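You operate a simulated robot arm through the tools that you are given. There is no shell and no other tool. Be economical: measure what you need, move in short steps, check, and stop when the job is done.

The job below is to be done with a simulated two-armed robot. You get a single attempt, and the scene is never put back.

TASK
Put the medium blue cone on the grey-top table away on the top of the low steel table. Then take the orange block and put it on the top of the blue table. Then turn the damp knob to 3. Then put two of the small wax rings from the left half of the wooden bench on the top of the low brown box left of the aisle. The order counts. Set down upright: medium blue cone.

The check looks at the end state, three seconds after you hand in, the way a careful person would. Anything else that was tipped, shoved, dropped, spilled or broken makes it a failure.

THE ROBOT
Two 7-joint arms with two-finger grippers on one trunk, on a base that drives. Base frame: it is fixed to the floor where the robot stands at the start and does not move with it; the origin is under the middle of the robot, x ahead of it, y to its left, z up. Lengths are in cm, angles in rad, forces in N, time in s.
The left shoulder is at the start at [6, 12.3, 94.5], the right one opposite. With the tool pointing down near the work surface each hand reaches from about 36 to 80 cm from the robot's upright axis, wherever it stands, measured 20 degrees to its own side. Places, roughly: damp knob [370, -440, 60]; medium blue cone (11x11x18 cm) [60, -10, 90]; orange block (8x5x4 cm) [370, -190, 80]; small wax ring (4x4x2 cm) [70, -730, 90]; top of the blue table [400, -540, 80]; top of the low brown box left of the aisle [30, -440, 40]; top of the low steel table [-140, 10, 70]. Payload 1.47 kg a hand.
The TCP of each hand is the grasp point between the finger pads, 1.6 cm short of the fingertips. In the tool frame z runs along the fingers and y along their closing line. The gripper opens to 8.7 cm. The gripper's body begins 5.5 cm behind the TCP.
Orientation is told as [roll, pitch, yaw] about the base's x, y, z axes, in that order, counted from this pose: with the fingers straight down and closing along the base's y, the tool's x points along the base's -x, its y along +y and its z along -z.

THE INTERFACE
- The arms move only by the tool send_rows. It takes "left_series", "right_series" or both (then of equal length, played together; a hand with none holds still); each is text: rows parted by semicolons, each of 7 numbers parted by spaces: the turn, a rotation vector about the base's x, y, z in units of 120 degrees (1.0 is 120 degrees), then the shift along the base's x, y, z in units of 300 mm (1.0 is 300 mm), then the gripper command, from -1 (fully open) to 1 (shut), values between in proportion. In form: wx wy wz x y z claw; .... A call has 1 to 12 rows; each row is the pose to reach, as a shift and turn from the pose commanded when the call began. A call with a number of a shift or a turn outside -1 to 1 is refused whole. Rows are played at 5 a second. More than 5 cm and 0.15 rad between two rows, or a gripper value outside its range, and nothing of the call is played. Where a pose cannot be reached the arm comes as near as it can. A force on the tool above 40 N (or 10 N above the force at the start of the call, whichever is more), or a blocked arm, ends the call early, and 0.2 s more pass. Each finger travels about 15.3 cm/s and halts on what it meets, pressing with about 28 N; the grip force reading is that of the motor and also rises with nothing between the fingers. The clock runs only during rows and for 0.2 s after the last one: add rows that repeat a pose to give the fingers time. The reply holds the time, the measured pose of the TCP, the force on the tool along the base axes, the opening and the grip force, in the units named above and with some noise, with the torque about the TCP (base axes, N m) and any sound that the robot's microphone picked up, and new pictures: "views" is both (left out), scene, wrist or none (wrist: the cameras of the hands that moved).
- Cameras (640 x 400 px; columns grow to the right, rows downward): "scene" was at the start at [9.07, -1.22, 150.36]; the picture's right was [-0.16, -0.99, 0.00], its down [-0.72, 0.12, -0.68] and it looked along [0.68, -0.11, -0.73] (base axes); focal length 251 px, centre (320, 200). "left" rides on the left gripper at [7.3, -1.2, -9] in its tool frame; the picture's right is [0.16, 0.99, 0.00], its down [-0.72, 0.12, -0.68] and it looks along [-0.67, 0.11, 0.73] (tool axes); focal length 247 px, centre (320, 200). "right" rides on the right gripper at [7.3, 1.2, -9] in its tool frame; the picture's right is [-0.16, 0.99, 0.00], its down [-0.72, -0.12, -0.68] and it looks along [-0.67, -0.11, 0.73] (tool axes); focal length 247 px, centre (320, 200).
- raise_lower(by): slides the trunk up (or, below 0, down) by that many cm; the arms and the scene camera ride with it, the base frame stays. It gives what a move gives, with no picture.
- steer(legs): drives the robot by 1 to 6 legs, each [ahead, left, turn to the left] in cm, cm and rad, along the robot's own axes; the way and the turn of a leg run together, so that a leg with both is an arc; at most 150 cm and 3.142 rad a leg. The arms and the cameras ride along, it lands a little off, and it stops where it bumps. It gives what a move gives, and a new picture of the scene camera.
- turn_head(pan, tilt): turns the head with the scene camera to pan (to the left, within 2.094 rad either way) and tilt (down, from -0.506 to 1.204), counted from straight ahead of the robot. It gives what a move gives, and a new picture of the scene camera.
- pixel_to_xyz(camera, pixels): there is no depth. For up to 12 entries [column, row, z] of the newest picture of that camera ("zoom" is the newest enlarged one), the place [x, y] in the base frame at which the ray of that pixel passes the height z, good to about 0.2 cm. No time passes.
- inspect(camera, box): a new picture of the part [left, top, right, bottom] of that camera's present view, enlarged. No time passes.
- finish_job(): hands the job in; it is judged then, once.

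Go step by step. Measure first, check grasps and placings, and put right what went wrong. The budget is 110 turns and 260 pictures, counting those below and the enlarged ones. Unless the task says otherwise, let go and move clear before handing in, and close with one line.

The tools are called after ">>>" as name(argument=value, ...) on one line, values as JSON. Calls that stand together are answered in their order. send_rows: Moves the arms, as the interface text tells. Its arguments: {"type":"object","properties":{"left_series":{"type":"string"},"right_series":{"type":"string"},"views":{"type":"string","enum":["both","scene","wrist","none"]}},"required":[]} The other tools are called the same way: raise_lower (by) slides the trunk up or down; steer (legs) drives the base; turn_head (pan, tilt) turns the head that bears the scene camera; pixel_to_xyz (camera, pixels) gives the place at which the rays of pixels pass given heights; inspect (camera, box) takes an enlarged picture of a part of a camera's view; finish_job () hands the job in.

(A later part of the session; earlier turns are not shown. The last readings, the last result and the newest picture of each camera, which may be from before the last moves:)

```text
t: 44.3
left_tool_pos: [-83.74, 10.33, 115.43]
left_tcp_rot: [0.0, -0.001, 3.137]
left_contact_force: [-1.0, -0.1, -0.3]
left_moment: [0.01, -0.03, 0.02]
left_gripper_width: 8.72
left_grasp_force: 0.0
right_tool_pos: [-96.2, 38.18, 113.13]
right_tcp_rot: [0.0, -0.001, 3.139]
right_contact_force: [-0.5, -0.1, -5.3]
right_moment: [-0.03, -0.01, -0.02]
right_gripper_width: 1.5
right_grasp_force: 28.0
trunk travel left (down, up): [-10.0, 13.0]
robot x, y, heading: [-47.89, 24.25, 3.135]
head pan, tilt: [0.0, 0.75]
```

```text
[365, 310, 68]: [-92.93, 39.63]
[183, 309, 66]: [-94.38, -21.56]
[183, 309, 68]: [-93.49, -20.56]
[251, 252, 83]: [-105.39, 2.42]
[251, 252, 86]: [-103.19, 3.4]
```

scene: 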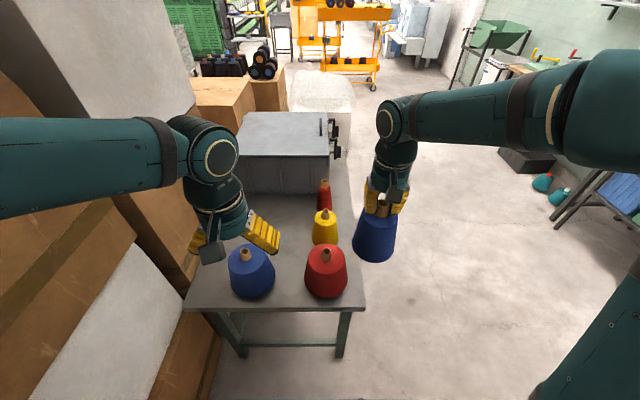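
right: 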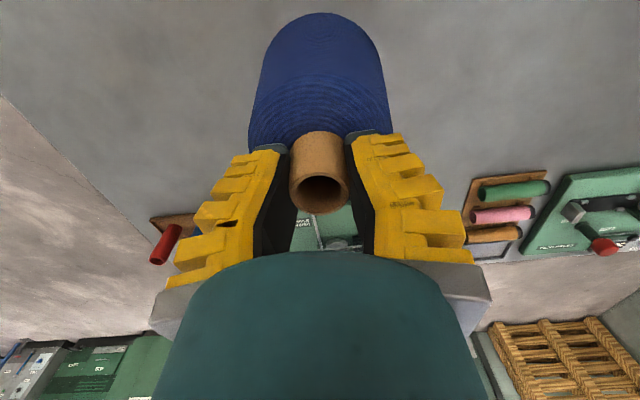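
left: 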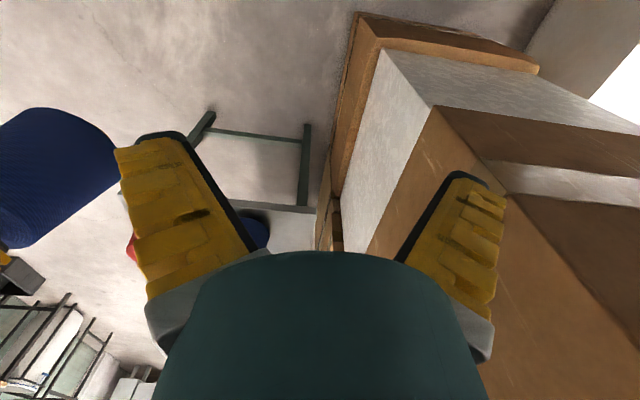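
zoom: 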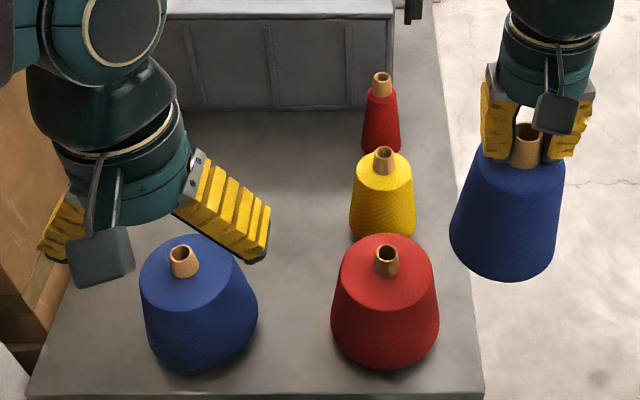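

The table top is near 67. I'll drive 8 cm closer, ease the left hand aside, and carry the cone over to about [-126, 11].

>>> steer(legs=[[8, 0, 0]])

>>> send_rows(right_series="0 0 0 -0.03 -0.04 0 1; 0 0 0 -0.09 -0.11 0 1; 0 0 0 -0.16 -0.2 0 1; 0 0 0 -0.23 -0.29 0 1; 0 0 0 -0.3 -0.38 0 1; 0 0 0 -0.37 -0.47 0 1; 0 0 0 -0.44 -0.56 0 1; 0 0 0 -0.51 -0.65 0 1; 0 0 0 -0.58 -0.74 0 1; 0 0 0 -0.65 -0.82 0 1; 0 0 0 -0.7 -0.88 0 1; 0 0 0 -0.72 -0.9 0 1", left_series="0 0 0 0 -0.04 0 -1; 0 0 0 0 -0.08 0 -1; 0 0 0 0 -0.12 0 -1; 0 0 0 0 -0.16 0 -1; 0 0 0 0 -0.2 0 -1; 0 0 0 0 -0.2 0 -1; 0 0 0 0 -0.2 0 -1; 0 0 0 0 -0.2 0 -1; 0 0 0 0 -0.2 0 -1; 0 0 0 0 -0.2 0 -1; 0 0 0 0 -0.2 0 -1; 0 0 0 0 -0.2 0 -1", views="both")

```text
t: 45.3
left_tool_pos: [-91.78, 10.43, 115.42]
left_tcp_rot: [0.0, -0.002, 3.137]
left_contact_force: [-0.5, -0.5, -0.2]
left_moment: [0.0, 0.0, -0.02]
left_gripper_width: 8.7
left_grasp_force: 0.1
right_tool_pos: [-104.15, 38.34, 113.24]
right_tcp_rot: [0.0, 0.002, 3.138]
right_contact_force: [-0.4, -0.2, -6.2]
right_moment: [0.01, 0.0, -0.03]
right_gripper_width: 1.48
right_grasp_force: 28.5
trunk travel left (down, up): [-10.0, 13.0]
robot x, y, heading: [-56.1, 24.46, 3.139]
head pan, tilt: [0.0, 0.75]
```

scene: 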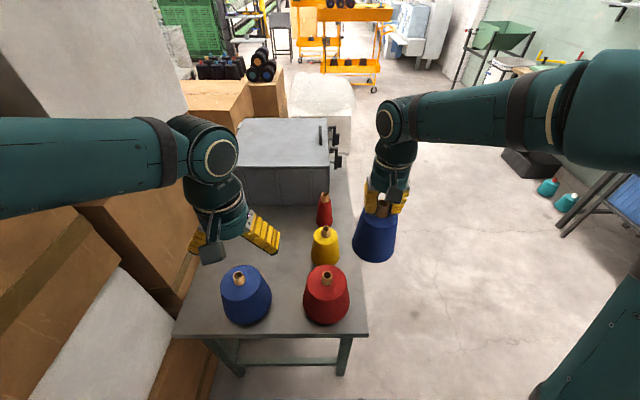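

```text
t: 47.9
left_tool_pos: [-91.48, 4.52, 115.48]
left_tcp_rot: [0.0, -0.001, 3.135]
left_contact_force: [-0.3, -0.4, -0.5]
left_moment: [-0.01, 0.0, 0.01]
left_gripper_width: 8.7
left_grasp_force: 0.0
right_tool_pos: [-122.39, 13.08, 112.05]
right_tcp_rot: [0.002, 0.001, 3.139]
right_contact_force: [-0.3, 0.0, -6.3]
right_moment: [0.0, -0.01, 0.0]
right_gripper_width: 1.49
right_grasp_force: 28.3
right hand out of reach, approached as far as the arm can: row 10, 11, 12
trunk travel left (down, up): [-10.0, 13.0]
robot x, y, heading: [-56.19, 24.49, 3.138]
head pan, tilt: [0.0, 0.75]
```

scene: 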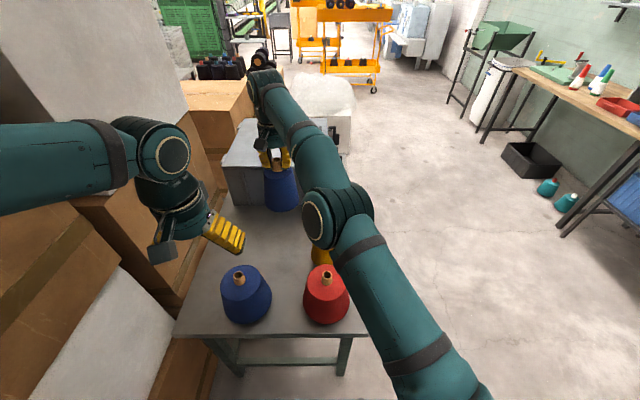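
right: 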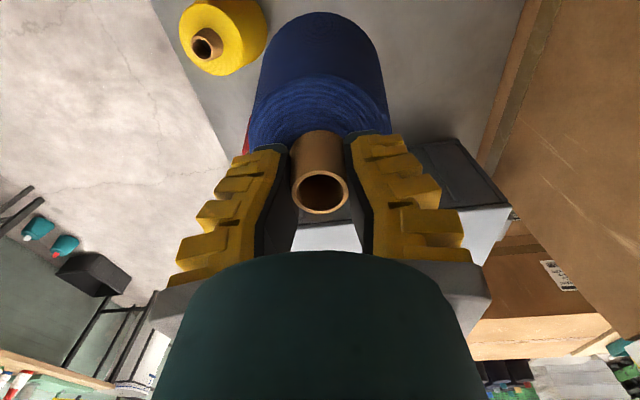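
left: 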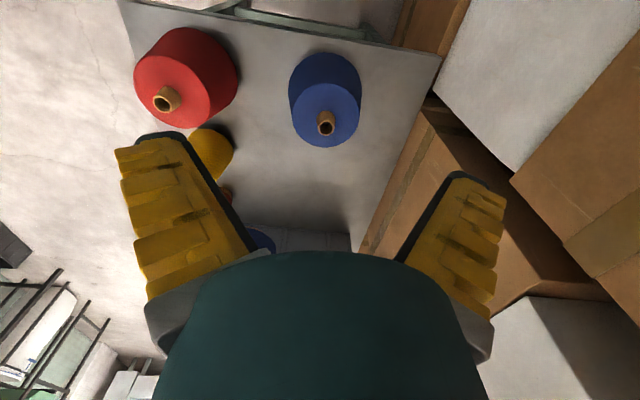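

At this height the arm stops at [-122, 13], near its reach limit; lower down it reaches farther. I'll lower the cone in small steps to TCP about 88, nudging left away from the yellow cone.

>>> send_rows(right_series="0 0 0 0 -0.02 -0.06 1; 0 0 0 0 -0.05 -0.14 1; 0 0 0 0 -0.05 -0.22 1; 0 0 0 0 -0.05 -0.3 1; 0 0 0 0 -0.05 -0.38 1; 0 0 0 0 -0.05 -0.46 1; 0 0 0 0 -0.05 -0.54 1; 0 0 0 0 -0.05 -0.62 1; 0 0 0 0 -0.05 -0.7 1; 0 0 0 0 -0.05 -0.77 1; 0 0 0 0 -0.05 -0.8 1; 0 0 0 0 -0.05 -0.8 1", views="both")

```text
t: 50.5
left_tool_pos: [-91.67, 4.45, 115.4]
left_tcp_rot: [0.0, 0.001, 3.139]
left_contact_force: [-0.4, 1.0, -0.6]
left_moment: [0.01, 0.03, 0.02]
left_gripper_width: 8.72
left_grasp_force: 0.0
right_tool_pos: [-122.48, 11.75, 88.01]
right_tcp_rot: [0.0, 0.001, 3.137]
right_contact_force: [-0.7, 0.0, -6.1]
right_moment: [0.02, 0.0, 0.02]
right_gripper_width: 1.51
right_grasp_force: 27.8
trunk travel left (down, up): [-10.0, 13.0]
robot x, y, heading: [-56.43, 24.55, 3.138]
head pan, tilt: [0.0, 0.75]
```

scene: 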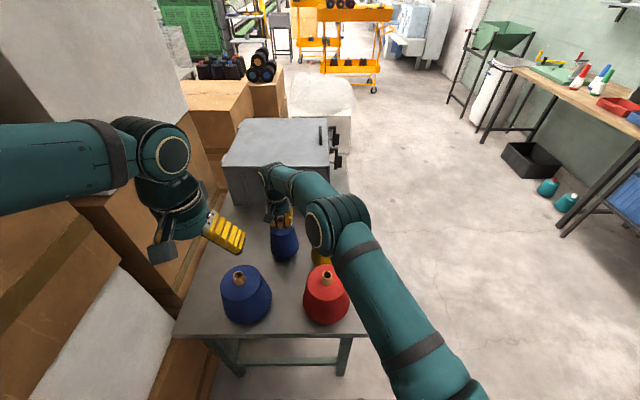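
right: 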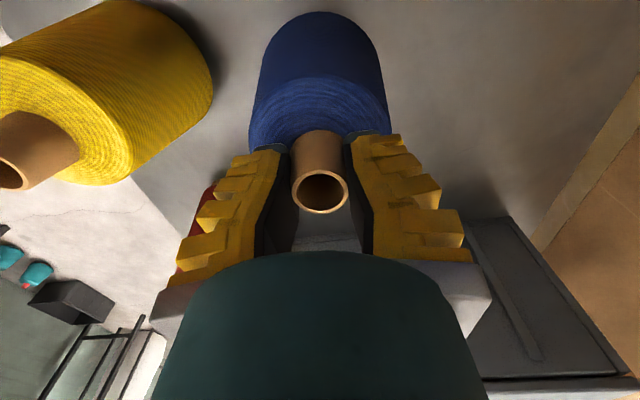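

The cone hangs clear, with the yellow cone close on the picture's left. I'll shift 3 cm away from it and sink in fine steps until the table takes the weight.

>>> send_rows(right_series="0 0 0 -0.03 -0.05 0 1; 0 0 0 -0.04 -0.1 0 1; 0 0 0 -0.04 -0.1 -0.03 1; 0 0 0 -0.04 -0.1 -0.06 1; 0 0 0 -0.04 -0.1 -0.08 1; 0 0 0 -0.04 -0.1 -0.09 1; 0 0 0 -0.04 -0.1 -0.1 1; 0 0 0 -0.04 -0.1 -0.1 1", views="wrist")

```text
t: 52.3
left_tool_pos: [-91.5, 4.53, 115.58]
left_tcp_rot: [0.001, -0.003, 3.134]
left_contact_force: [0.0, 0.7, 0.2]
left_moment: [0.01, 0.02, -0.01]
left_gripper_width: 8.72
left_grasp_force: 0.1
right_tool_pos: [-123.45, 8.67, 85.86]
right_tcp_rot: [0.004, -0.009, 3.137]
right_contact_force: [-5.3, -0.5, 35.4]
right_moment: [0.02, -0.21, -0.04]
right_gripper_width: 2.95
right_grasp_force: 27.6
trunk travel left (down, up): [-10.0, 13.0]
robot x, y, heading: [-55.71, 24.73, 3.138]
head pan, tilt: [0.0, 0.75]
```

right: 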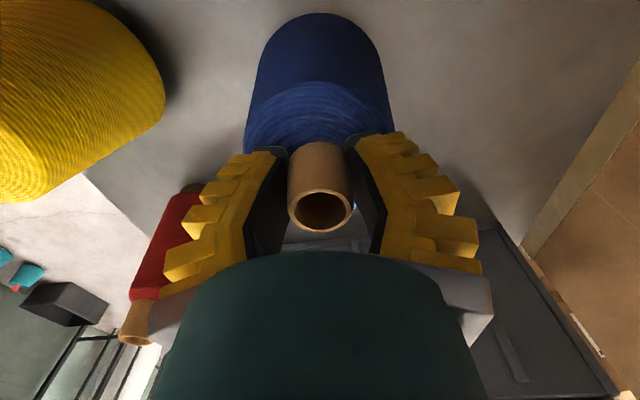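

The cone is on the table (35 N upward, so table is near 68). I'll ease up a touch, open, wait, and rise straight.

>>> send_rows(right_series="0 0 0 0 0 0.02 1; 0 0 0 0 0 0.02 0.6; 0 0 0 0 0 0.02 0.2; 0 0 0 0 0 0.02 -0.3; 0 0 0 0 0 0.02 -0.8; 0 0 0 0 0 0.02 -1; 0 0 0 0 0 0.08 -1; 0 0 0 0 0 0.2 -1; 0 0 0 0 0 0.35 -1; 0 0 0 0 0 0.5 -1; 0 0 0 0 0 0.5 -1", views="both")

```text
t: 54.7
left_tool_pos: [-91.57, 4.39, 115.4]
left_tcp_rot: [0.001, 0.0, 3.135]
left_contact_force: [-0.9, 0.0, 0.4]
left_moment: [-0.02, 0.0, 0.0]
left_gripper_width: 8.7
left_grasp_force: 0.0
right_tool_pos: [-123.14, 8.74, 99.97]
right_tcp_rot: [0.001, 0.0, 3.135]
right_contact_force: [1.3, -0.5, 0.1]
right_moment: [-0.01, -0.05, 0.01]
right_gripper_width: 8.67
right_grasp_force: 0.1
right hand out of reach, approached as far as the arm can: row 10, 11
trunk travel left (down, up): [-10.0, 13.0]
robot x, y, heading: [-55.6, 24.46, 3.136]
head pan, tilt: [0.0, 0.75]
```

scene: 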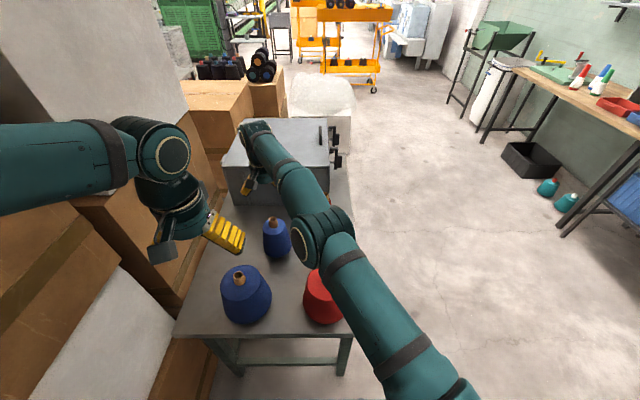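
right: 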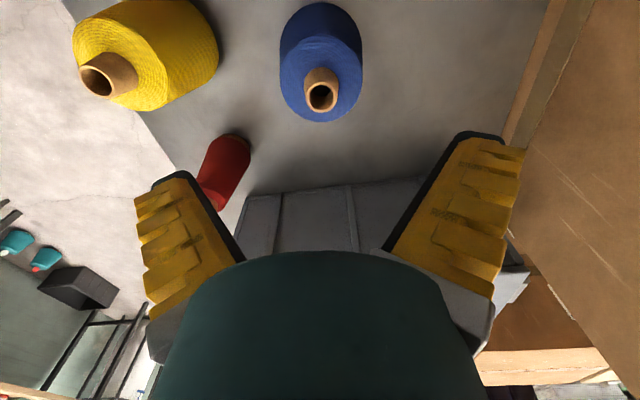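

The medium blue cone stands upright on the steel table (276,238). I'll bring the right hand back to a travel pose.

>>> send_rows(right_series="0 0 0 0.08 0.06 0.06 -1; 0 0 0 0.18 0.14 0.12 -1; 0 0 0 0.28 0.24 0.18 -1; 0 0 0 0.38 0.36 0.24 -1; 0 0 0 0.48 0.48 0.3 -1; 0 0 0 0.58 0.6 0.36 -1; 0 0 0 0.68 0.72 0.42 -1; 0 0 0 0.76 0.84 0.48 -1; 0 0 0 0.84 0.96 0.5 -1; 0 0 0 0.9 1 0.5 -1; 0 0 0 0.9 1 0.5 -1", views="none")

>>> steer(legs=[[-45, 0, 0]])

```text
refused: row 4 steps farther than a row can; nothing moved
```

```text
t: 57.5
left_tool_pos: [-46.02, 4.28, 115.41]
left_tcp_rot: [0.001, -0.001, 3.138]
left_contact_force: [-0.6, 0.0, 0.9]
left_moment: [0.01, 0.01, 0.0]
left_gripper_width: 8.7
left_grasp_force: 0.1
right_tool_pos: [-77.5, 8.39, 100.08]
right_tcp_rot: [-0.001, 0.0, 3.139]
right_contact_force: [-0.5, -0.5, -0.1]
right_moment: [-0.02, 0.02, 0.04]
right_gripper_width: 8.68
right_grasp_force: 0.1
trunk travel left (down, up): [-10.0, 13.0]
robot x, y, heading: [-10.65, 24.29, 3.138]
head pan, tilt: [0.0, 0.75]
```

scene: 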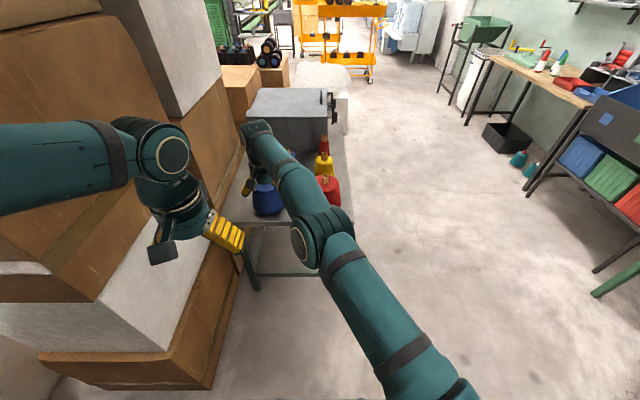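

The arm rows were refused but the base backed out straight with fingertips at 98, above the cones. I'll check that the table is undisturbed.

>>> send_rows(right_series="0 0 0 0.05 0.06 0.06 -1; 0 0 0 0.1 0.14 0.12 -1; 0 0 0 0.14 0.22 0.18 -1; 0 0 0 0.18 0.32 0.24 -1; 0 0 0 0.22 0.42 0.3 -1; 0 0 0 0.26 0.52 0.36 -1; 0 0 0 0.3 0.62 0.42 -1; 0 0 0 0.34 0.72 0.48 -1; 0 0 0 0.38 0.82 0.5 -1; 0 0 0 0.42 0.92 0.5 -1; 0 0 0 0.46 0.95 0.5 -1; 0 0 0 0.46 0.95 0.5 -1", views="none")

>>> inspect(camera="scene", box=[200, 80, 400, 230])

>>> turn_head(pan=2.09, tilt=0.35)

```text
t: 60.1
left_tool_pos: [-46.07, 4.25, 115.44]
left_tcp_rot: [0.001, 0.0, 3.138]
left_contact_force: [0.7, -0.4, -0.5]
left_moment: [0.03, -0.02, -0.02]
left_gripper_width: 8.69
left_grasp_force: 0.1
right_tool_pos: [-63.81, 37.14, 114.95]
right_tcp_rot: [0.0, 0.001, 3.14]
right_contact_force: [0.9, 0.2, 0.2]
right_moment: [0.0, 0.01, 0.04]
right_gripper_width: 8.69
right_grasp_force: 0.1
trunk travel left (down, up): [-10.0, 13.0]
robot x, y, heading: [-10.53, 24.3, 3.139]
head pan, tilt: [0.0, 0.75]
```

```text
2.67 times, centred on (300, 155) of scene
```

zoom: 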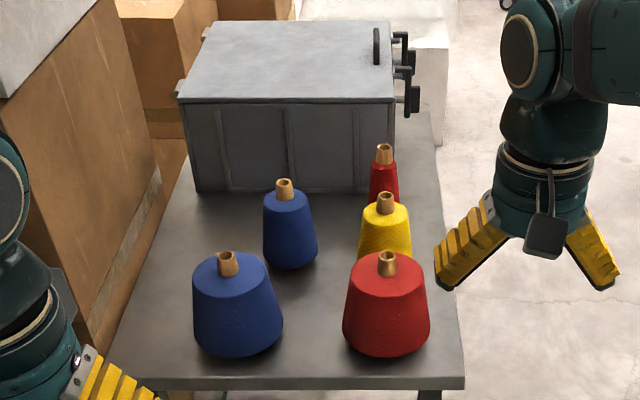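

```text
t: 62.1
left_tool_pos: [-46.06, 4.25, 115.61]
left_tcp_rot: [-0.001, -0.002, 3.14]
left_contact_force: [-0.8, 0.1, -0.4]
left_moment: [0.03, -0.01, 0.0]
left_gripper_width: 8.69
left_grasp_force: 0.0
right_tool_pos: [-63.68, 37.01, 115.06]
right_tcp_rot: [0.0, -0.001, 3.139]
right_contact_force: [0.8, -0.5, 1.1]
right_moment: [0.01, 0.03, -0.01]
right_gripper_width: 8.72
right_grasp_force: 0.1
trunk travel left (down, up): [-10.0, 13.0]
robot x, y, heading: [-10.86, 24.5, 3.139]
head pan, tilt: [2.089, 0.351]
```

scene: 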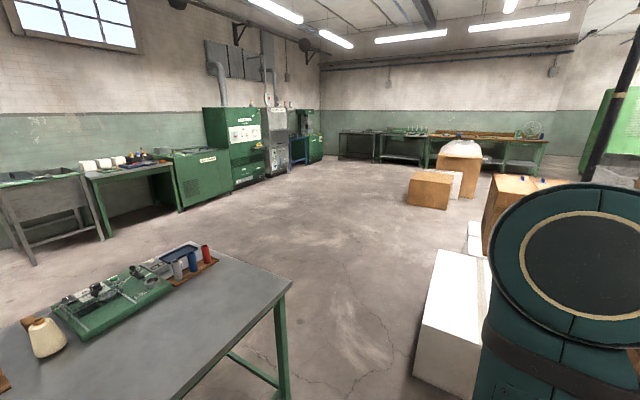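

All cones stand properly, so the first task is done. I'll chart the way on the floor toward the orange block: table end and white box corners.

>>> pixel_to_xyz(camera="scene", pixels=[[415, 375, 0], [432, 250, 40], [291, 280, 84], [285, 398, 0], [408, 204, 0], [178, 212, 0], [90, 178, 80], [100, 240, 0], [232, 191, 0], [275, 176, 0], [447, 209, 0], [37, 265, 0]])

>>> inspect(camera="scene", box=[0, 100, 340, 270])

>>> inspect(camera="scene", box=[320, 100, 560, 230])

```text
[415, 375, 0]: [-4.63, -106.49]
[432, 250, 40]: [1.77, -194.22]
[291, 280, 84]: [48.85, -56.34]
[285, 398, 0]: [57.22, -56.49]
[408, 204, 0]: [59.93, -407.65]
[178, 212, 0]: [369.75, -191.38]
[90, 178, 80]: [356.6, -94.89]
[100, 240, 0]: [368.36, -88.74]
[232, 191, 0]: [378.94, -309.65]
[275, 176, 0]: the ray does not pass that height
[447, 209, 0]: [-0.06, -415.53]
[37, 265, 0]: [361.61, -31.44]
```

```text
1.88 times, centred on (170, 185) of scene
```

zoom: 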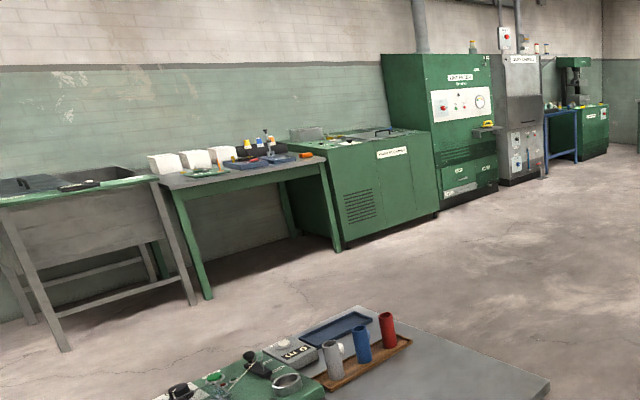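

```text
2.67 times, centred on (440, 165) of scene
```

zoom: 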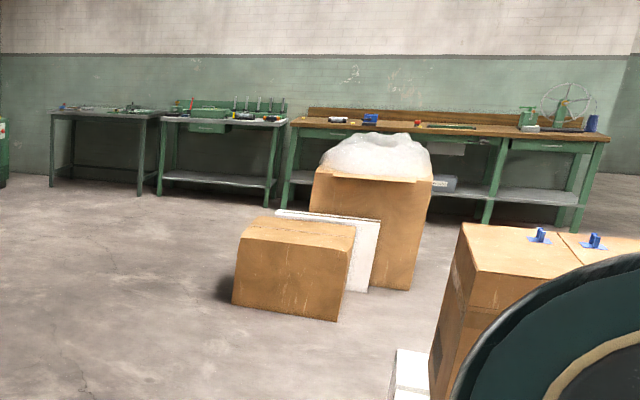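

The gap past the white box is tight, while the way round the grey table's left end is about 120 cm wide, so I'll go that way: slide right, turn right half-way round, slide left and go ahead.

>>> turn_head(pan=0, tilt=0.6)

>>> steer(legs=[[0, -50, 0], [0, 0, -1.57], [0, 0, -1.57]])

```text
t: 64.1
left_tool_pos: [-46.07, 4.26, 115.54]
left_tcp_rot: [0.0, -0.003, 3.138]
left_contact_force: [-0.4, 0.0, -0.9]
left_moment: [0.04, 0.0, -0.01]
left_gripper_width: 8.69
left_grasp_force: 0.0
right_tool_pos: [-63.68, 37.15, 115.22]
right_tcp_rot: [0.001, 0.001, 3.14]
right_contact_force: [-0.1, -0.7, -0.3]
right_moment: [0.01, -0.01, -0.02]
right_gripper_width: 8.65
right_grasp_force: 0.1
trunk travel left (down, up): [-10.0, 13.0]
robot x, y, heading: [-10.61, 24.12, 3.136]
head pan, tilt: [0.0, 0.6]
```

scene: 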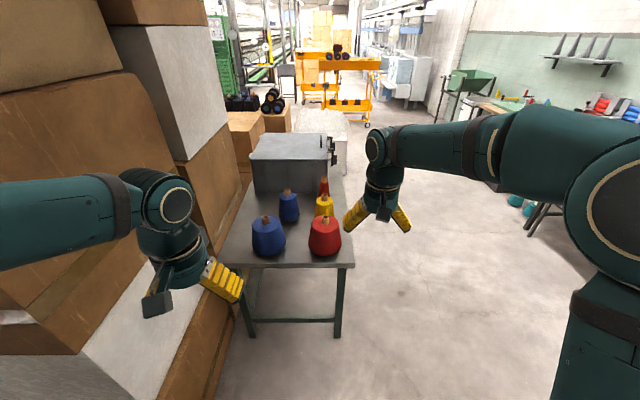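

```text
t: 76.6
left_tool_pos: [24.21, 94.77, 115.61]
left_tcp_rot: [0.0, -0.002, 0.007]
left_contact_force: [-0.1, -0.1, -0.1]
left_moment: [0.0, 0.04, -0.03]
left_gripper_width: 8.71
left_grasp_force: 0.1
right_tool_pos: [42.24, 62.11, 115.04]
right_tcp_rot: [0.0, 0.0, 0.01]
right_contact_force: [0.1, 0.0, -0.7]
right_moment: [-0.03, -0.02, 0.02]
right_gripper_width: 8.69
right_grasp_force: 0.0
trunk travel left (down, up): [-10.0, 13.0]
robot x, y, heading: [-10.81, 73.88, 0.01]
head pan, tilt: [0.0, 0.6]
```

scene: 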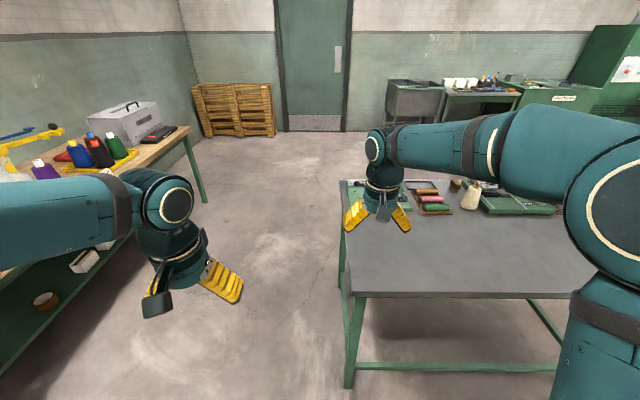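

I now face +x; the gap lies between the bench on the left and the grey table. I'll measure both sides.

>>> pixel_to_xyz(camera="scene", pixels=[[190, 127, 84], [205, 202, 0], [0, 375, 30], [0, 375, 0], [130, 240, 30], [348, 387, 0], [340, 180, 84], [342, 290, 0], [275, 133, 0], [495, 117, 0], [450, 122, 0]])

```text
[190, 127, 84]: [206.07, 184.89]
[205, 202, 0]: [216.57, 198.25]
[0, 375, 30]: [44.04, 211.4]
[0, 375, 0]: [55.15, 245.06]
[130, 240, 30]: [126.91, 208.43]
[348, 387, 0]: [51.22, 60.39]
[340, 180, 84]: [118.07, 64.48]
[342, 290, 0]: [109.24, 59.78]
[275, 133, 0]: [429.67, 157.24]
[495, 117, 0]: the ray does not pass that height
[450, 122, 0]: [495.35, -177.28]
```

The gap runs from y 66 to 185, so I'll pass down its middle at y 124, go to x 205, then slide right along the open floor.

>>> steer(legs=[[0, 50, 0], [108, 0, 0], [108, 0, 0], [0, -150, 0], [0, -140, 0]])

```text
t: 116.9
left_tool_pos: [246.07, -142.89, 115.45]
left_tcp_rot: [0.0, -0.001, 0.028]
left_contact_force: [0.7, 0.9, 0.4]
left_moment: [-0.01, 0.0, 0.0]
left_gripper_width: 8.72
left_grasp_force: 0.0
right_tool_pos: [264.67, -175.09, 114.97]
right_tcp_rot: [-0.001, -0.001, 0.029]
right_contact_force: [0.2, -0.2, -0.5]
right_moment: [0.01, -0.01, 0.0]
right_gripper_width: 8.7
right_grasp_force: 0.1
trunk travel left (down, up): [-10.0, 13.0]
robot x, y, heading: [211.49, -164.28, 0.034]
head pan, tilt: [0.0, 0.6]
```

scene: 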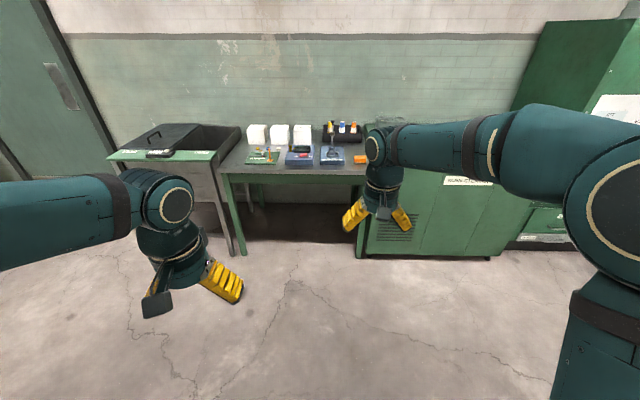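

The orange block is at (360,160) at the table's right end, partly behind my right wrist. I'll enlarge and locate it.

>>> pixel_to_xyz(camera="scene", pixels=[[360, 160, 80], [218, 171, 78], [366, 172, 78], [246, 254, 0], [360, 257, 0], [490, 260, 0], [355, 130, 84]])

>>> inspect(camera="scene", box=[210, 100, 410, 240])

```text
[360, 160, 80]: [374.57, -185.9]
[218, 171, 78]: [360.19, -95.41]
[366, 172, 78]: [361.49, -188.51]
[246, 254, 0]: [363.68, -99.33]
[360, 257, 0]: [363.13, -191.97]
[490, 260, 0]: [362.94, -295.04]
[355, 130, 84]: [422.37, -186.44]
```

```text
2.86 times, centred on (310, 170) of scene
```

zoom: 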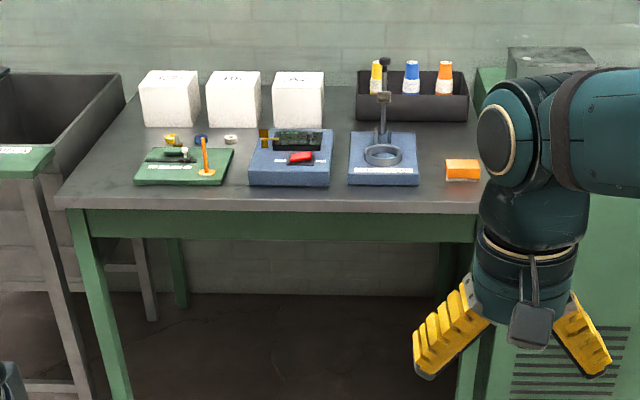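

The block is near [374, -186] on a table about 78 high, edge at x 360. I'll straighten and drive ahead 98 cm.

>>> steer(legs=[[0, 0, -0.034], [97, 0, 0]])

>>> turn_head(pan=-0.15, tilt=0.85)

>>> inspect(camera="right", box=[0, 0, 640, 400])

```text
t: 122.4
left_tool_pos: [344.33, -143.42, 115.42]
left_tcp_rot: [-0.002, 0.001, 0.007]
left_contact_force: [-0.1, 0.8, -0.4]
left_moment: [0.04, 0.02, 0.02]
left_gripper_width: 8.72
left_grasp_force: 0.0
right_tool_pos: [362.2, -176.23, 115.08]
right_tcp_rot: [0.0, 0.0, 0.006]
right_contact_force: [0.5, -0.3, -0.3]
right_moment: [-0.03, 0.0, 0.01]
right_gripper_width: 8.7
right_grasp_force: 0.0
trunk travel left (down, up): [-10.0, 13.0]
robot x, y, heading: [308.73, -164.3, 0.005]
head pan, tilt: [0.0, 0.6]
```

scene: 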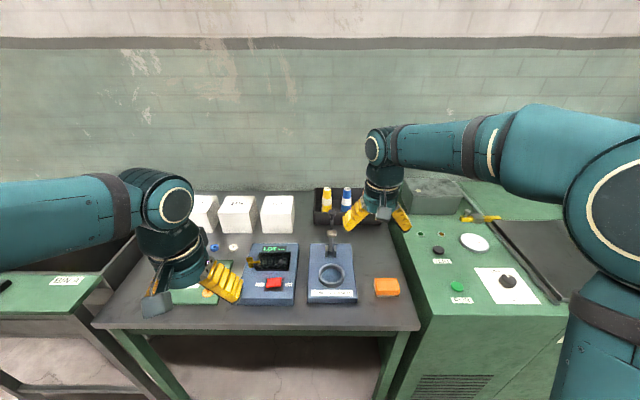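

```text
t: 123.2
left_tool_pos: [344.33, -143.46, 115.41]
left_tcp_rot: [0.0, -0.002, 0.007]
left_contact_force: [0.0, -0.2, -0.2]
left_moment: [0.01, 0.0, 0.0]
left_gripper_width: 8.69
left_grasp_force: 0.1
right_tool_pos: [362.27, -176.03, 115.08]
right_tcp_rot: [0.0, -0.001, 0.008]
right_contact_force: [-0.4, 0.9, -0.2]
right_moment: [-0.02, 0.0, -0.02]
right_gripper_width: 8.72
right_grasp_force: 0.1
trunk travel left (down, up): [-10.0, 13.0]
robot x, y, heading: [308.99, -164.17, 0.005]
head pan, tilt: [-0.15, 0.85]
```

scene: 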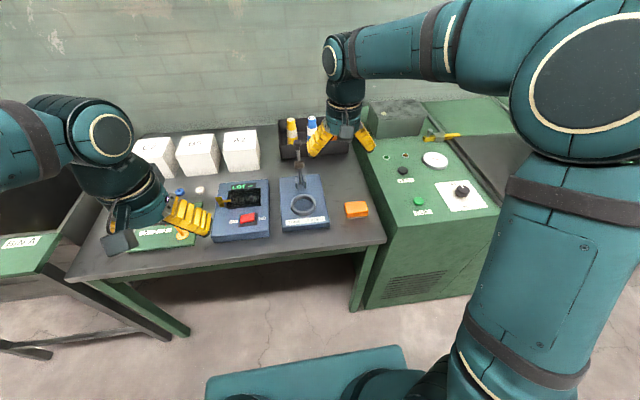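

```text
1.00 times, centred on (320, 200) of right (not enlarged: the box is as wide or as high as the picture)
```

zoom: 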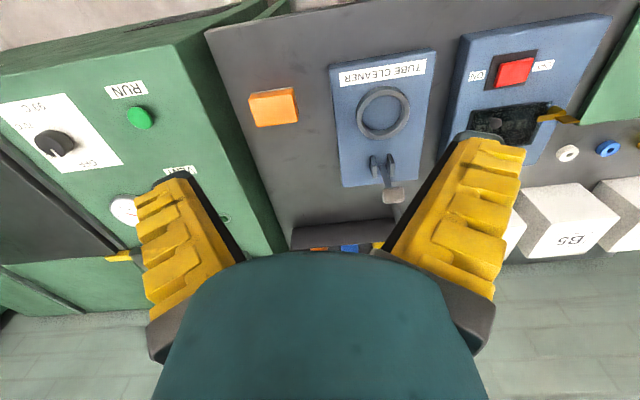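

The block shows at scene (356,209) and right view (274,107). I'll triangulate its corners.

>>> pixel_to_xyz(camera="scene", pixels=[[356, 207, 78], [356, 207, 80], [356, 207, 82], [356, 207, 84], [386, 240, 76], [386, 240, 80]])

>>> pixel_to_xyz(camera="zoom", pixels=[[274, 107, 78], [274, 107, 80], [274, 107, 82], [274, 107, 84], [249, 95, 82], [293, 88, 82], [299, 121, 82], [255, 127, 82], [206, 32, 76], [206, 32, 80]])

>>> inspect(camera="scene", box=[316, 180, 396, 230])

```text
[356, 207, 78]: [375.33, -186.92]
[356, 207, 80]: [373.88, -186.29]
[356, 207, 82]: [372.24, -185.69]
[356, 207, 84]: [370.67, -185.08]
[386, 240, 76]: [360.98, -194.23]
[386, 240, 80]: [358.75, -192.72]
```

```text
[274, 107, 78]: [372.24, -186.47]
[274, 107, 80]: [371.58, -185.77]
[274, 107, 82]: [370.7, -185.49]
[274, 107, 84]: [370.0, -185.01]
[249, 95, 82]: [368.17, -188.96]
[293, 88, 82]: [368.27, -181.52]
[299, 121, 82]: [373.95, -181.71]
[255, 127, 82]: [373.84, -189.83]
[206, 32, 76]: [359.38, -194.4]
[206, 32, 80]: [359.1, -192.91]
```

```text
8.00 times, centred on (356, 205) of scene
```

zoom: 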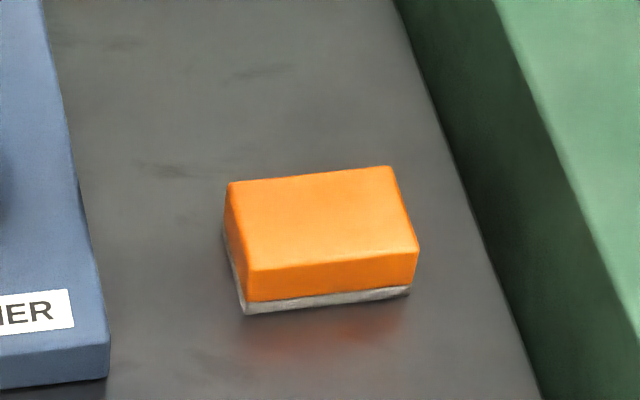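

Block: centre [371, -185.5], top about 83.5, short side along x. I'll turn the right hand a quarter (closing along x) while moving above it.

>>> send_rows(right_series="0 0 -0.069 0.027 -0.028 0 -1; 0 0 -0.138 0.054 -0.057 0 -1; 0 0 -0.207 0.08 -0.085 0 -1; 0 0 -0.276 0.107 -0.114 0 -1; 0 0 -0.345 0.133 -0.142 0 -1; 0 0 -0.414 0.16 -0.17 0 -1; 0 0 -0.483 0.187 -0.2 0 -1; 0 0 -0.552 0.213 -0.228 0 -1; 0 0 -0.621 0.24 -0.256 0 -1; 0 0 -0.69 0.267 -0.285 0 -1; 0 0 -0.753 0.293 -0.313 0 -1; 0 0 -0.753 0.293 -0.313 0 -1", views="both")

```text
t: 125.8
left_tool_pos: [344.33, -143.39, 115.51]
left_tcp_rot: [0.0, 0.0, 0.007]
left_contact_force: [-0.5, 0.5, -0.6]
left_moment: [0.0, 0.05, 0.01]
left_gripper_width: 8.71
left_grasp_force: 0.1
right_tool_pos: [370.98, -185.62, 114.96]
right_tcp_rot: [-0.001, 0.0, -1.573]
right_contact_force: [-0.4, 0.2, -0.7]
right_moment: [-0.01, 0.0, 0.0]
right_gripper_width: 8.72
right_grasp_force: 0.1
trunk travel left (down, up): [-10.0, 13.0]
robot x, y, heading: [308.98, -163.9, 0.011]
head pan, tilt: [-0.15, 0.85]
```

scene: 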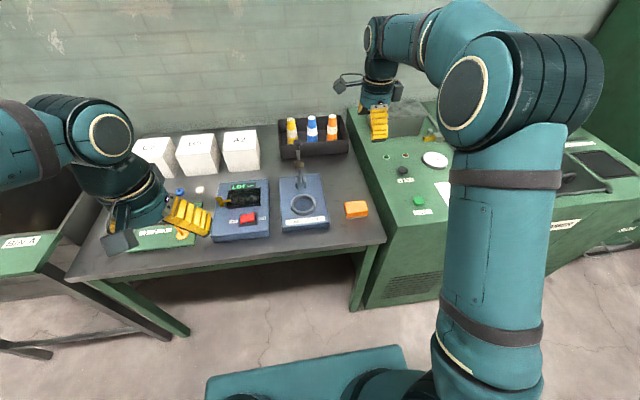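
right: 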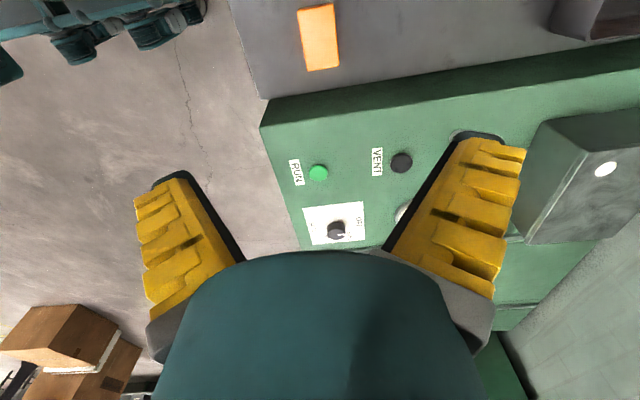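

The hand is turned and the block shows at right view (319,37). I'll refine its position from this view.

>>> pixel_to_xyz(camera="right", pixels=[[296, 12, 83], [333, 4, 83], [340, 67, 83], [307, 72, 83], [270, 98, 79]])

>>> pixel_to_xyz(camera="scene", pixels=[[344, 203, 83], [365, 200, 83], [368, 211, 83], [347, 214, 83], [360, 171, 86], [400, 245, 86]])

```text
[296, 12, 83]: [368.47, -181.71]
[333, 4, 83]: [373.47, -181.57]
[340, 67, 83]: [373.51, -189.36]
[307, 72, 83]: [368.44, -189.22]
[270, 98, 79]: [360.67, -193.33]
```

```text
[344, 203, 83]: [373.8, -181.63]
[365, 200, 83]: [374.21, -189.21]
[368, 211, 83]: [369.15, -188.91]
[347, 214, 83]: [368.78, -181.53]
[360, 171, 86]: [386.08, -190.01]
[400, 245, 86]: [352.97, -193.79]
```

The two views agree: block spans x 368.5–373.5, y -189 to -181.6, and the hand is centred. I'll descend in two calls.

>>> send_rows(right_series="0 0 0 0 0 -0.12 -1; 0 0 0 0 0 -0.26 -1; 0 0 0 0 0 -0.4 -1; 0 0 0 0 0 -0.54 -1; 0 0 0 0 0 -0.68 -1; 0 0 0 0 0 -0.8 -1; 0 0 0 0 0 -0.8 -1", views="both")

```text
t: 127.3
left_tool_pos: [344.21, -143.37, 115.45]
left_tcp_rot: [-0.001, -0.002, 0.008]
left_contact_force: [-0.9, 0.5, 0.3]
left_moment: [0.0, 0.01, 0.01]
left_gripper_width: 8.71
left_grasp_force: 0.1
right_tool_pos: [370.86, -185.49, 90.95]
right_tcp_rot: [-0.002, 0.0, -1.572]
right_contact_force: [0.8, -0.8, 0.2]
right_moment: [0.0, -0.02, -0.01]
right_gripper_width: 8.69
right_grasp_force: 0.1
trunk travel left (down, up): [-10.0, 13.0]
robot x, y, heading: [309.15, -164.18, 0.006]
head pan, tilt: [-0.15, 0.85]
```

scene: 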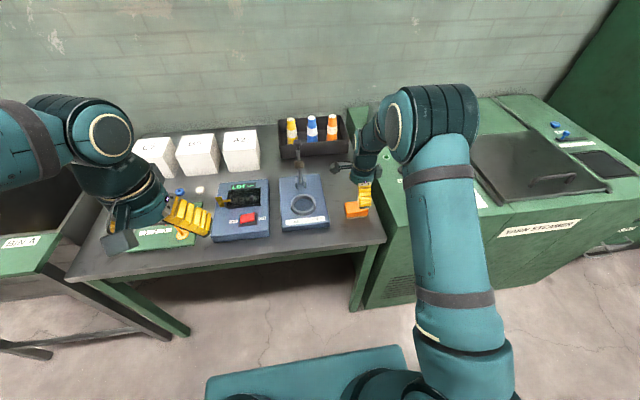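
right: 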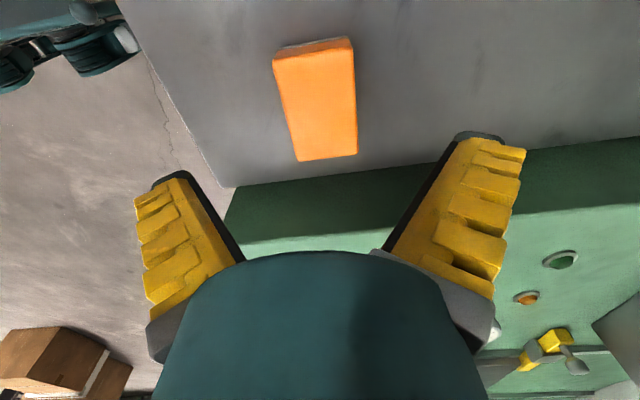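

Well placed above the block. I'll go down 9.2 cm and close.

>>> send_rows(right_series="0 0 0 0 0 -0.1 -1; 0 0 0 0 0 -0.2 -1; 0 0 0 0 0 -0.27 -1; 0 0 0 0 0 -0.305 -1; 0 0 0 0 0 -0.305 -1; 0 0 0 0 0 -0.305 0; 0 0 0 0 0 -0.305 1; 0 0 0 0 0 -0.305 1; 0 0 0 0 0 -0.305 1", views="wrist")

```text
t: 129.3
left_tool_pos: [344.31, -143.49, 115.43]
left_tcp_rot: [0.002, -0.001, 0.007]
left_contact_force: [-0.5, 0.6, 0.9]
left_moment: [0.0, -0.01, -0.01]
left_gripper_width: 8.69
left_grasp_force: 0.0
right_tool_pos: [370.91, -185.54, 82.0]
right_tcp_rot: [0.0, 0.001, -1.569]
right_contact_force: [-0.2, 0.1, -0.4]
right_moment: [-0.01, -0.01, 0.0]
right_gripper_width: 4.85
right_grasp_force: 27.9
trunk travel left (down, up): [-10.0, 13.0]
robot x, y, heading: [309.26, -163.74, 0.008]
head pan, tilt: [-0.15, 0.85]
```

right: 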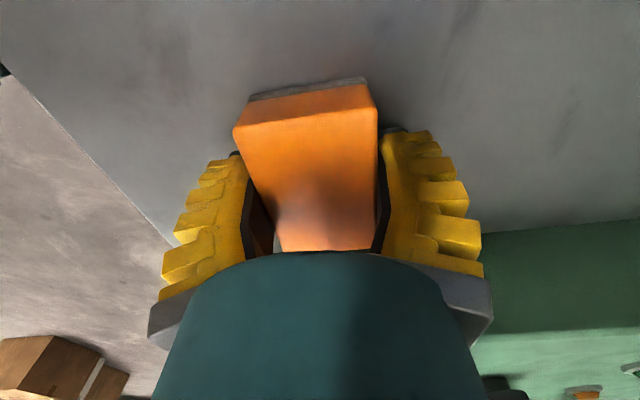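

The block is gripped (4.85 cm, 28 N). I'll lift it clear and check.

>>> send_rows(right_series="0 0 0 0 0 0.04 1; 0 0 0 0 0 0.1 1; 0 0 0 0 0 0.2 1; 0 0 0 0 0 0.3 1; 0 0 0 0 0 0.42 1; 0 0 0 0 0 0.55 1; 0 0 0 0 0 0.68 1; 0 0 0 0 0 0.81 1; 0 0 0 0 0 0.94 1; 0 0 0 0 0 1.0 1; 0 0 0 0 0 1.0 1", views="wrist")

```text
t: 131.8
left_tool_pos: [344.35, -143.47, 115.51]
left_tcp_rot: [0.001, -0.001, 0.007]
left_contact_force: [0.7, -0.3, 0.1]
left_moment: [0.02, 0.02, -0.04]
left_gripper_width: 8.7
left_grasp_force: 0.2
right_tool_pos: [371.0, -185.45, 111.94]
right_tcp_rot: [0.0, 0.002, -1.569]
right_contact_force: [-1.2, 0.0, -0.7]
right_moment: [-0.01, 0.0, 0.02]
right_gripper_width: 4.84
right_grasp_force: 27.7
trunk travel left (down, up): [-10.0, 13.0]
robot x, y, heading: [309.4, -163.83, 0.009]
head pan, tilt: [-0.15, 0.85]
```

right: 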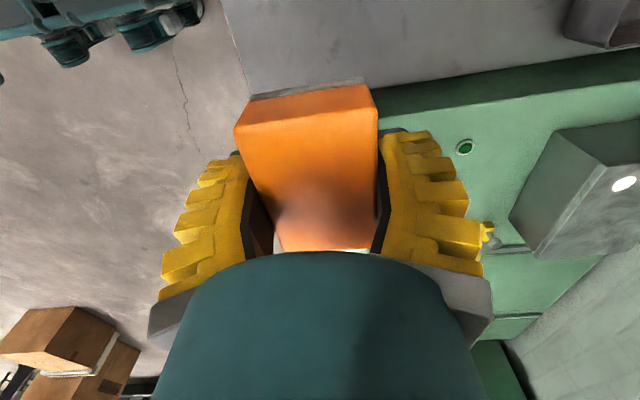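

The block is held. I'll turn the hand back and tuck it in, back away, then slide right toward the blue table with the head looking at it.

>>> send_rows(right_series="0 0 0.069 -0.04 0 0 1; 0 0 0.138 -0.08 0 0 1; 0 0 0.207 -0.12 0 0 1; 0 0 0.276 -0.16 0 0 1; 0 0 0.345 -0.2 0 0 1; 0 0 0.414 -0.24 0 0 1; 0 0 0.483 -0.28 0 0 1; 0 0 0.552 -0.32 0 0 1; 0 0 0.621 -0.36 0 0 1; 0 0 0.69 -0.4 0 0 1; 0 0 0.753 -0.44 0 0 1; 0 0 0.753 -0.44 0 0 1", views="none")

>>> turn_head(pan=-0.5, tilt=0.5)

>>> steer(legs=[[-75, 0, 0], [0, -130, 0], [0, -130, 0]])

```text
t: 134.3
left_tool_pos: [344.23, -143.31, 115.34]
left_tcp_rot: [-0.001, 0.0, 0.005]
left_contact_force: [0.3, -0.2, -1.0]
left_moment: [0.02, -0.01, 0.0]
left_gripper_width: 8.72
left_grasp_force: 0.0
right_tool_pos: [357.84, -185.44, 111.9]
right_tcp_rot: [0.0, 0.002, 0.009]
right_contact_force: [0.9, -0.4, -1.0]
right_moment: [0.02, 0.01, 0.0]
right_gripper_width: 4.84
right_grasp_force: 28.0
trunk travel left (down, up): [-10.0, 13.0]
robot x, y, heading: [309.24, -163.72, 0.006]
head pan, tilt: [-0.15, 0.85]
```

```text
t: 135.2
left_tool_pos: [344.24, -143.4, 115.6]
left_tcp_rot: [0.001, -0.003, 0.006]
left_contact_force: [-0.4, 0.4, -0.4]
left_moment: [0.0, 0.01, 0.0]
left_gripper_width: 8.72
left_grasp_force: 0.0
right_tool_pos: [357.94, -185.41, 111.97]
right_tcp_rot: [0.0, 0.0, 0.007]
right_contact_force: [0.1, 0.0, -0.3]
right_moment: [0.0, 0.01, -0.01]
right_gripper_width: 4.83
right_grasp_force: 27.6
trunk travel left (down, up): [-10.0, 13.0]
robot x, y, heading: [308.97, -164.16, 0.006]
head pan, tilt: [-0.499, 0.499]
```

scene: 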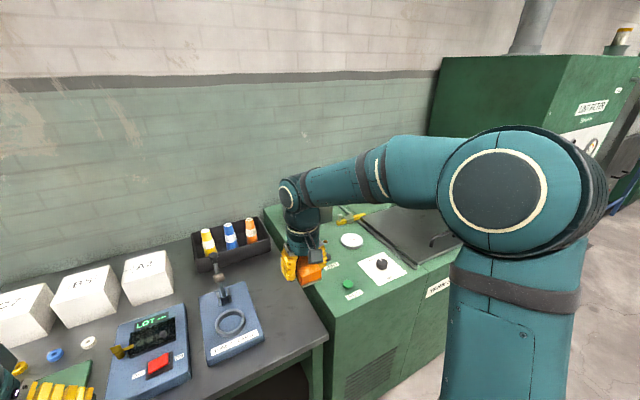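

```text
t: 161.5
left_tool_pos: [273.14, -402.62, 115.28]
left_tcp_rot: [0.0, -0.002, 0.013]
left_contact_force: [-0.3, -0.5, 0.8]
left_moment: [0.02, -0.04, 0.03]
left_gripper_width: 8.7
left_grasp_force: 0.0
right_tool_pos: [287.06, -444.52, 112.01]
right_tcp_rot: [0.001, -0.001, 0.013]
right_contact_force: [-0.1, 0.2, -1.8]
right_moment: [0.01, 0.02, 0.02]
right_gripper_width: 4.84
right_grasp_force: 27.2
trunk travel left (down, up): [-10.0, 13.0]
robot x, y, heading: [238.1, -423.51, 0.011]
head pan, tilt: [-0.499, 0.499]
```

scene: 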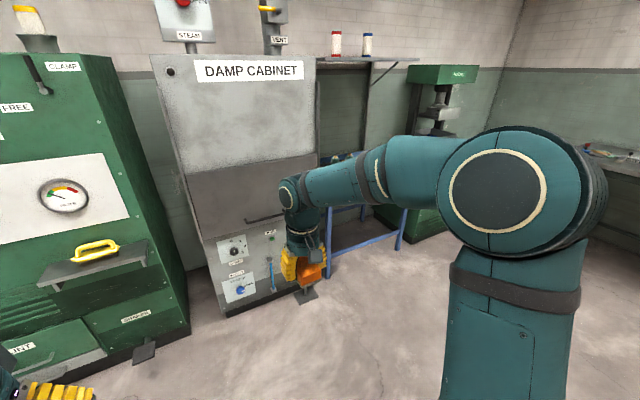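

I can see the damp cabinet with two knobs (232,250 and 237,290) and foot pedals on the floor at (307,297) and (145,350). I'll slide on to the blue table.

>>> inspect(camera="scene", box=[200, 210, 320, 310])

>>> pixel_to_xyz(camera="scene", pixels=[[307, 295, 0], [145, 350, 0], [225, 318, 0], [325, 283, 0], [232, 250, 70], [237, 290, 50]])

>>> turn_head(pan=0, tilt=0.6)

>>> steer(legs=[[0, -105, -0.011]])

```text
4.00 times, centred on (260, 260) of scene
```

zoom: 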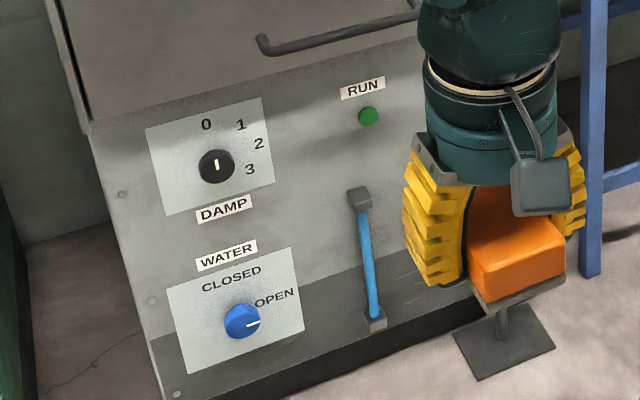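

```text
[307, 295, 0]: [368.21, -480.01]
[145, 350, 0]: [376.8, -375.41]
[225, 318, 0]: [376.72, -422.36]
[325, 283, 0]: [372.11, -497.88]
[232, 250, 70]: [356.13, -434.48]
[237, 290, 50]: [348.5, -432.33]
```

```text
t: 162.5
left_tool_pos: [273.09, -402.6, 115.48]
left_tcp_rot: [0.0, -0.002, 0.011]
left_contact_force: [-0.2, -1.1, 0.1]
left_moment: [0.03, 0.01, 0.0]
left_gripper_width: 8.72
left_grasp_force: 0.0
right_tool_pos: [286.99, -444.48, 111.89]
right_tcp_rot: [0.0, 0.0, 0.015]
right_contact_force: [0.7, 0.1, -0.5]
right_moment: [0.0, -0.05, -0.01]
right_gripper_width: 4.84
right_grasp_force: 27.7
trunk travel left (down, up): [-10.0, 13.0]
robot x, y, heading: [237.72, -423.5, 0.017]
head pan, tilt: [0.0, 0.6]
```

scene: 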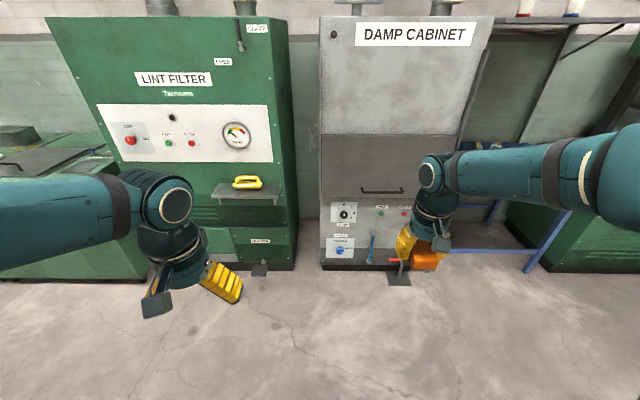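

```text
t: 172.1
left_tool_pos: [273.65, -510.02, 115.57]
left_tcp_rot: [0.0, -0.002, -0.02]
left_contact_force: [0.7, -0.3, -0.5]
left_moment: [0.07, 0.0, 0.02]
left_gripper_width: 8.72
left_grasp_force: 0.0
right_tool_pos: [286.18, -552.41, 111.9]
right_tcp_rot: [0.0, 0.0, -0.015]
right_contact_force: [0.3, -1.2, -0.8]
right_moment: [0.02, 0.0, -0.02]
right_gripper_width: 4.81
right_grasp_force: 28.5
trunk travel left (down, up): [-10.0, 13.0]
robot x, y, heading: [237.94, -529.99, -0.008]
head pan, tilt: [0.0, 0.6]
```

scene: 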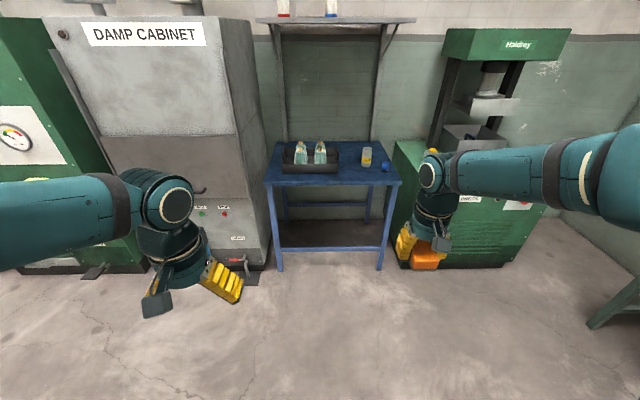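

The blue table is ahead, with a tray at (310,160) and small things at (367,156) and (385,166), and its front strip free. I'll measure it.

>>> pixel_to_xyz(camera="scene", pixels=[[263, 184, 80], [402, 185, 80], [279, 142, 80], [278, 271, 0], [379, 270, 0], [310, 172, 80], [367, 166, 80], [385, 171, 80], [246, 284, 0], [400, 268, 0]])

>>> inspect(camera="scene", box=[240, 110, 440, 240])

```text
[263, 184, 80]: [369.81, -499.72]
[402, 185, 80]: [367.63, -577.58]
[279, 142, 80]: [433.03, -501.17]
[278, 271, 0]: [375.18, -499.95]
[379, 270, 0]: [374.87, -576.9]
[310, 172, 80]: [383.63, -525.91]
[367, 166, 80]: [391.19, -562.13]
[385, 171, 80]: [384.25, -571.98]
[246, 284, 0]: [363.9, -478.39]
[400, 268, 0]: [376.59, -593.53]
```

```text
3.08 times, centred on (340, 175) of scene
```

zoom: 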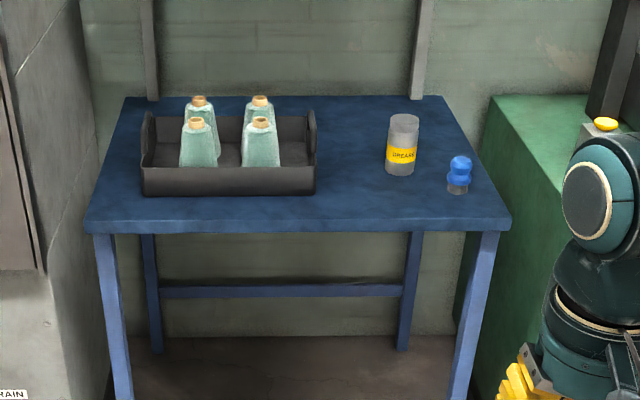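

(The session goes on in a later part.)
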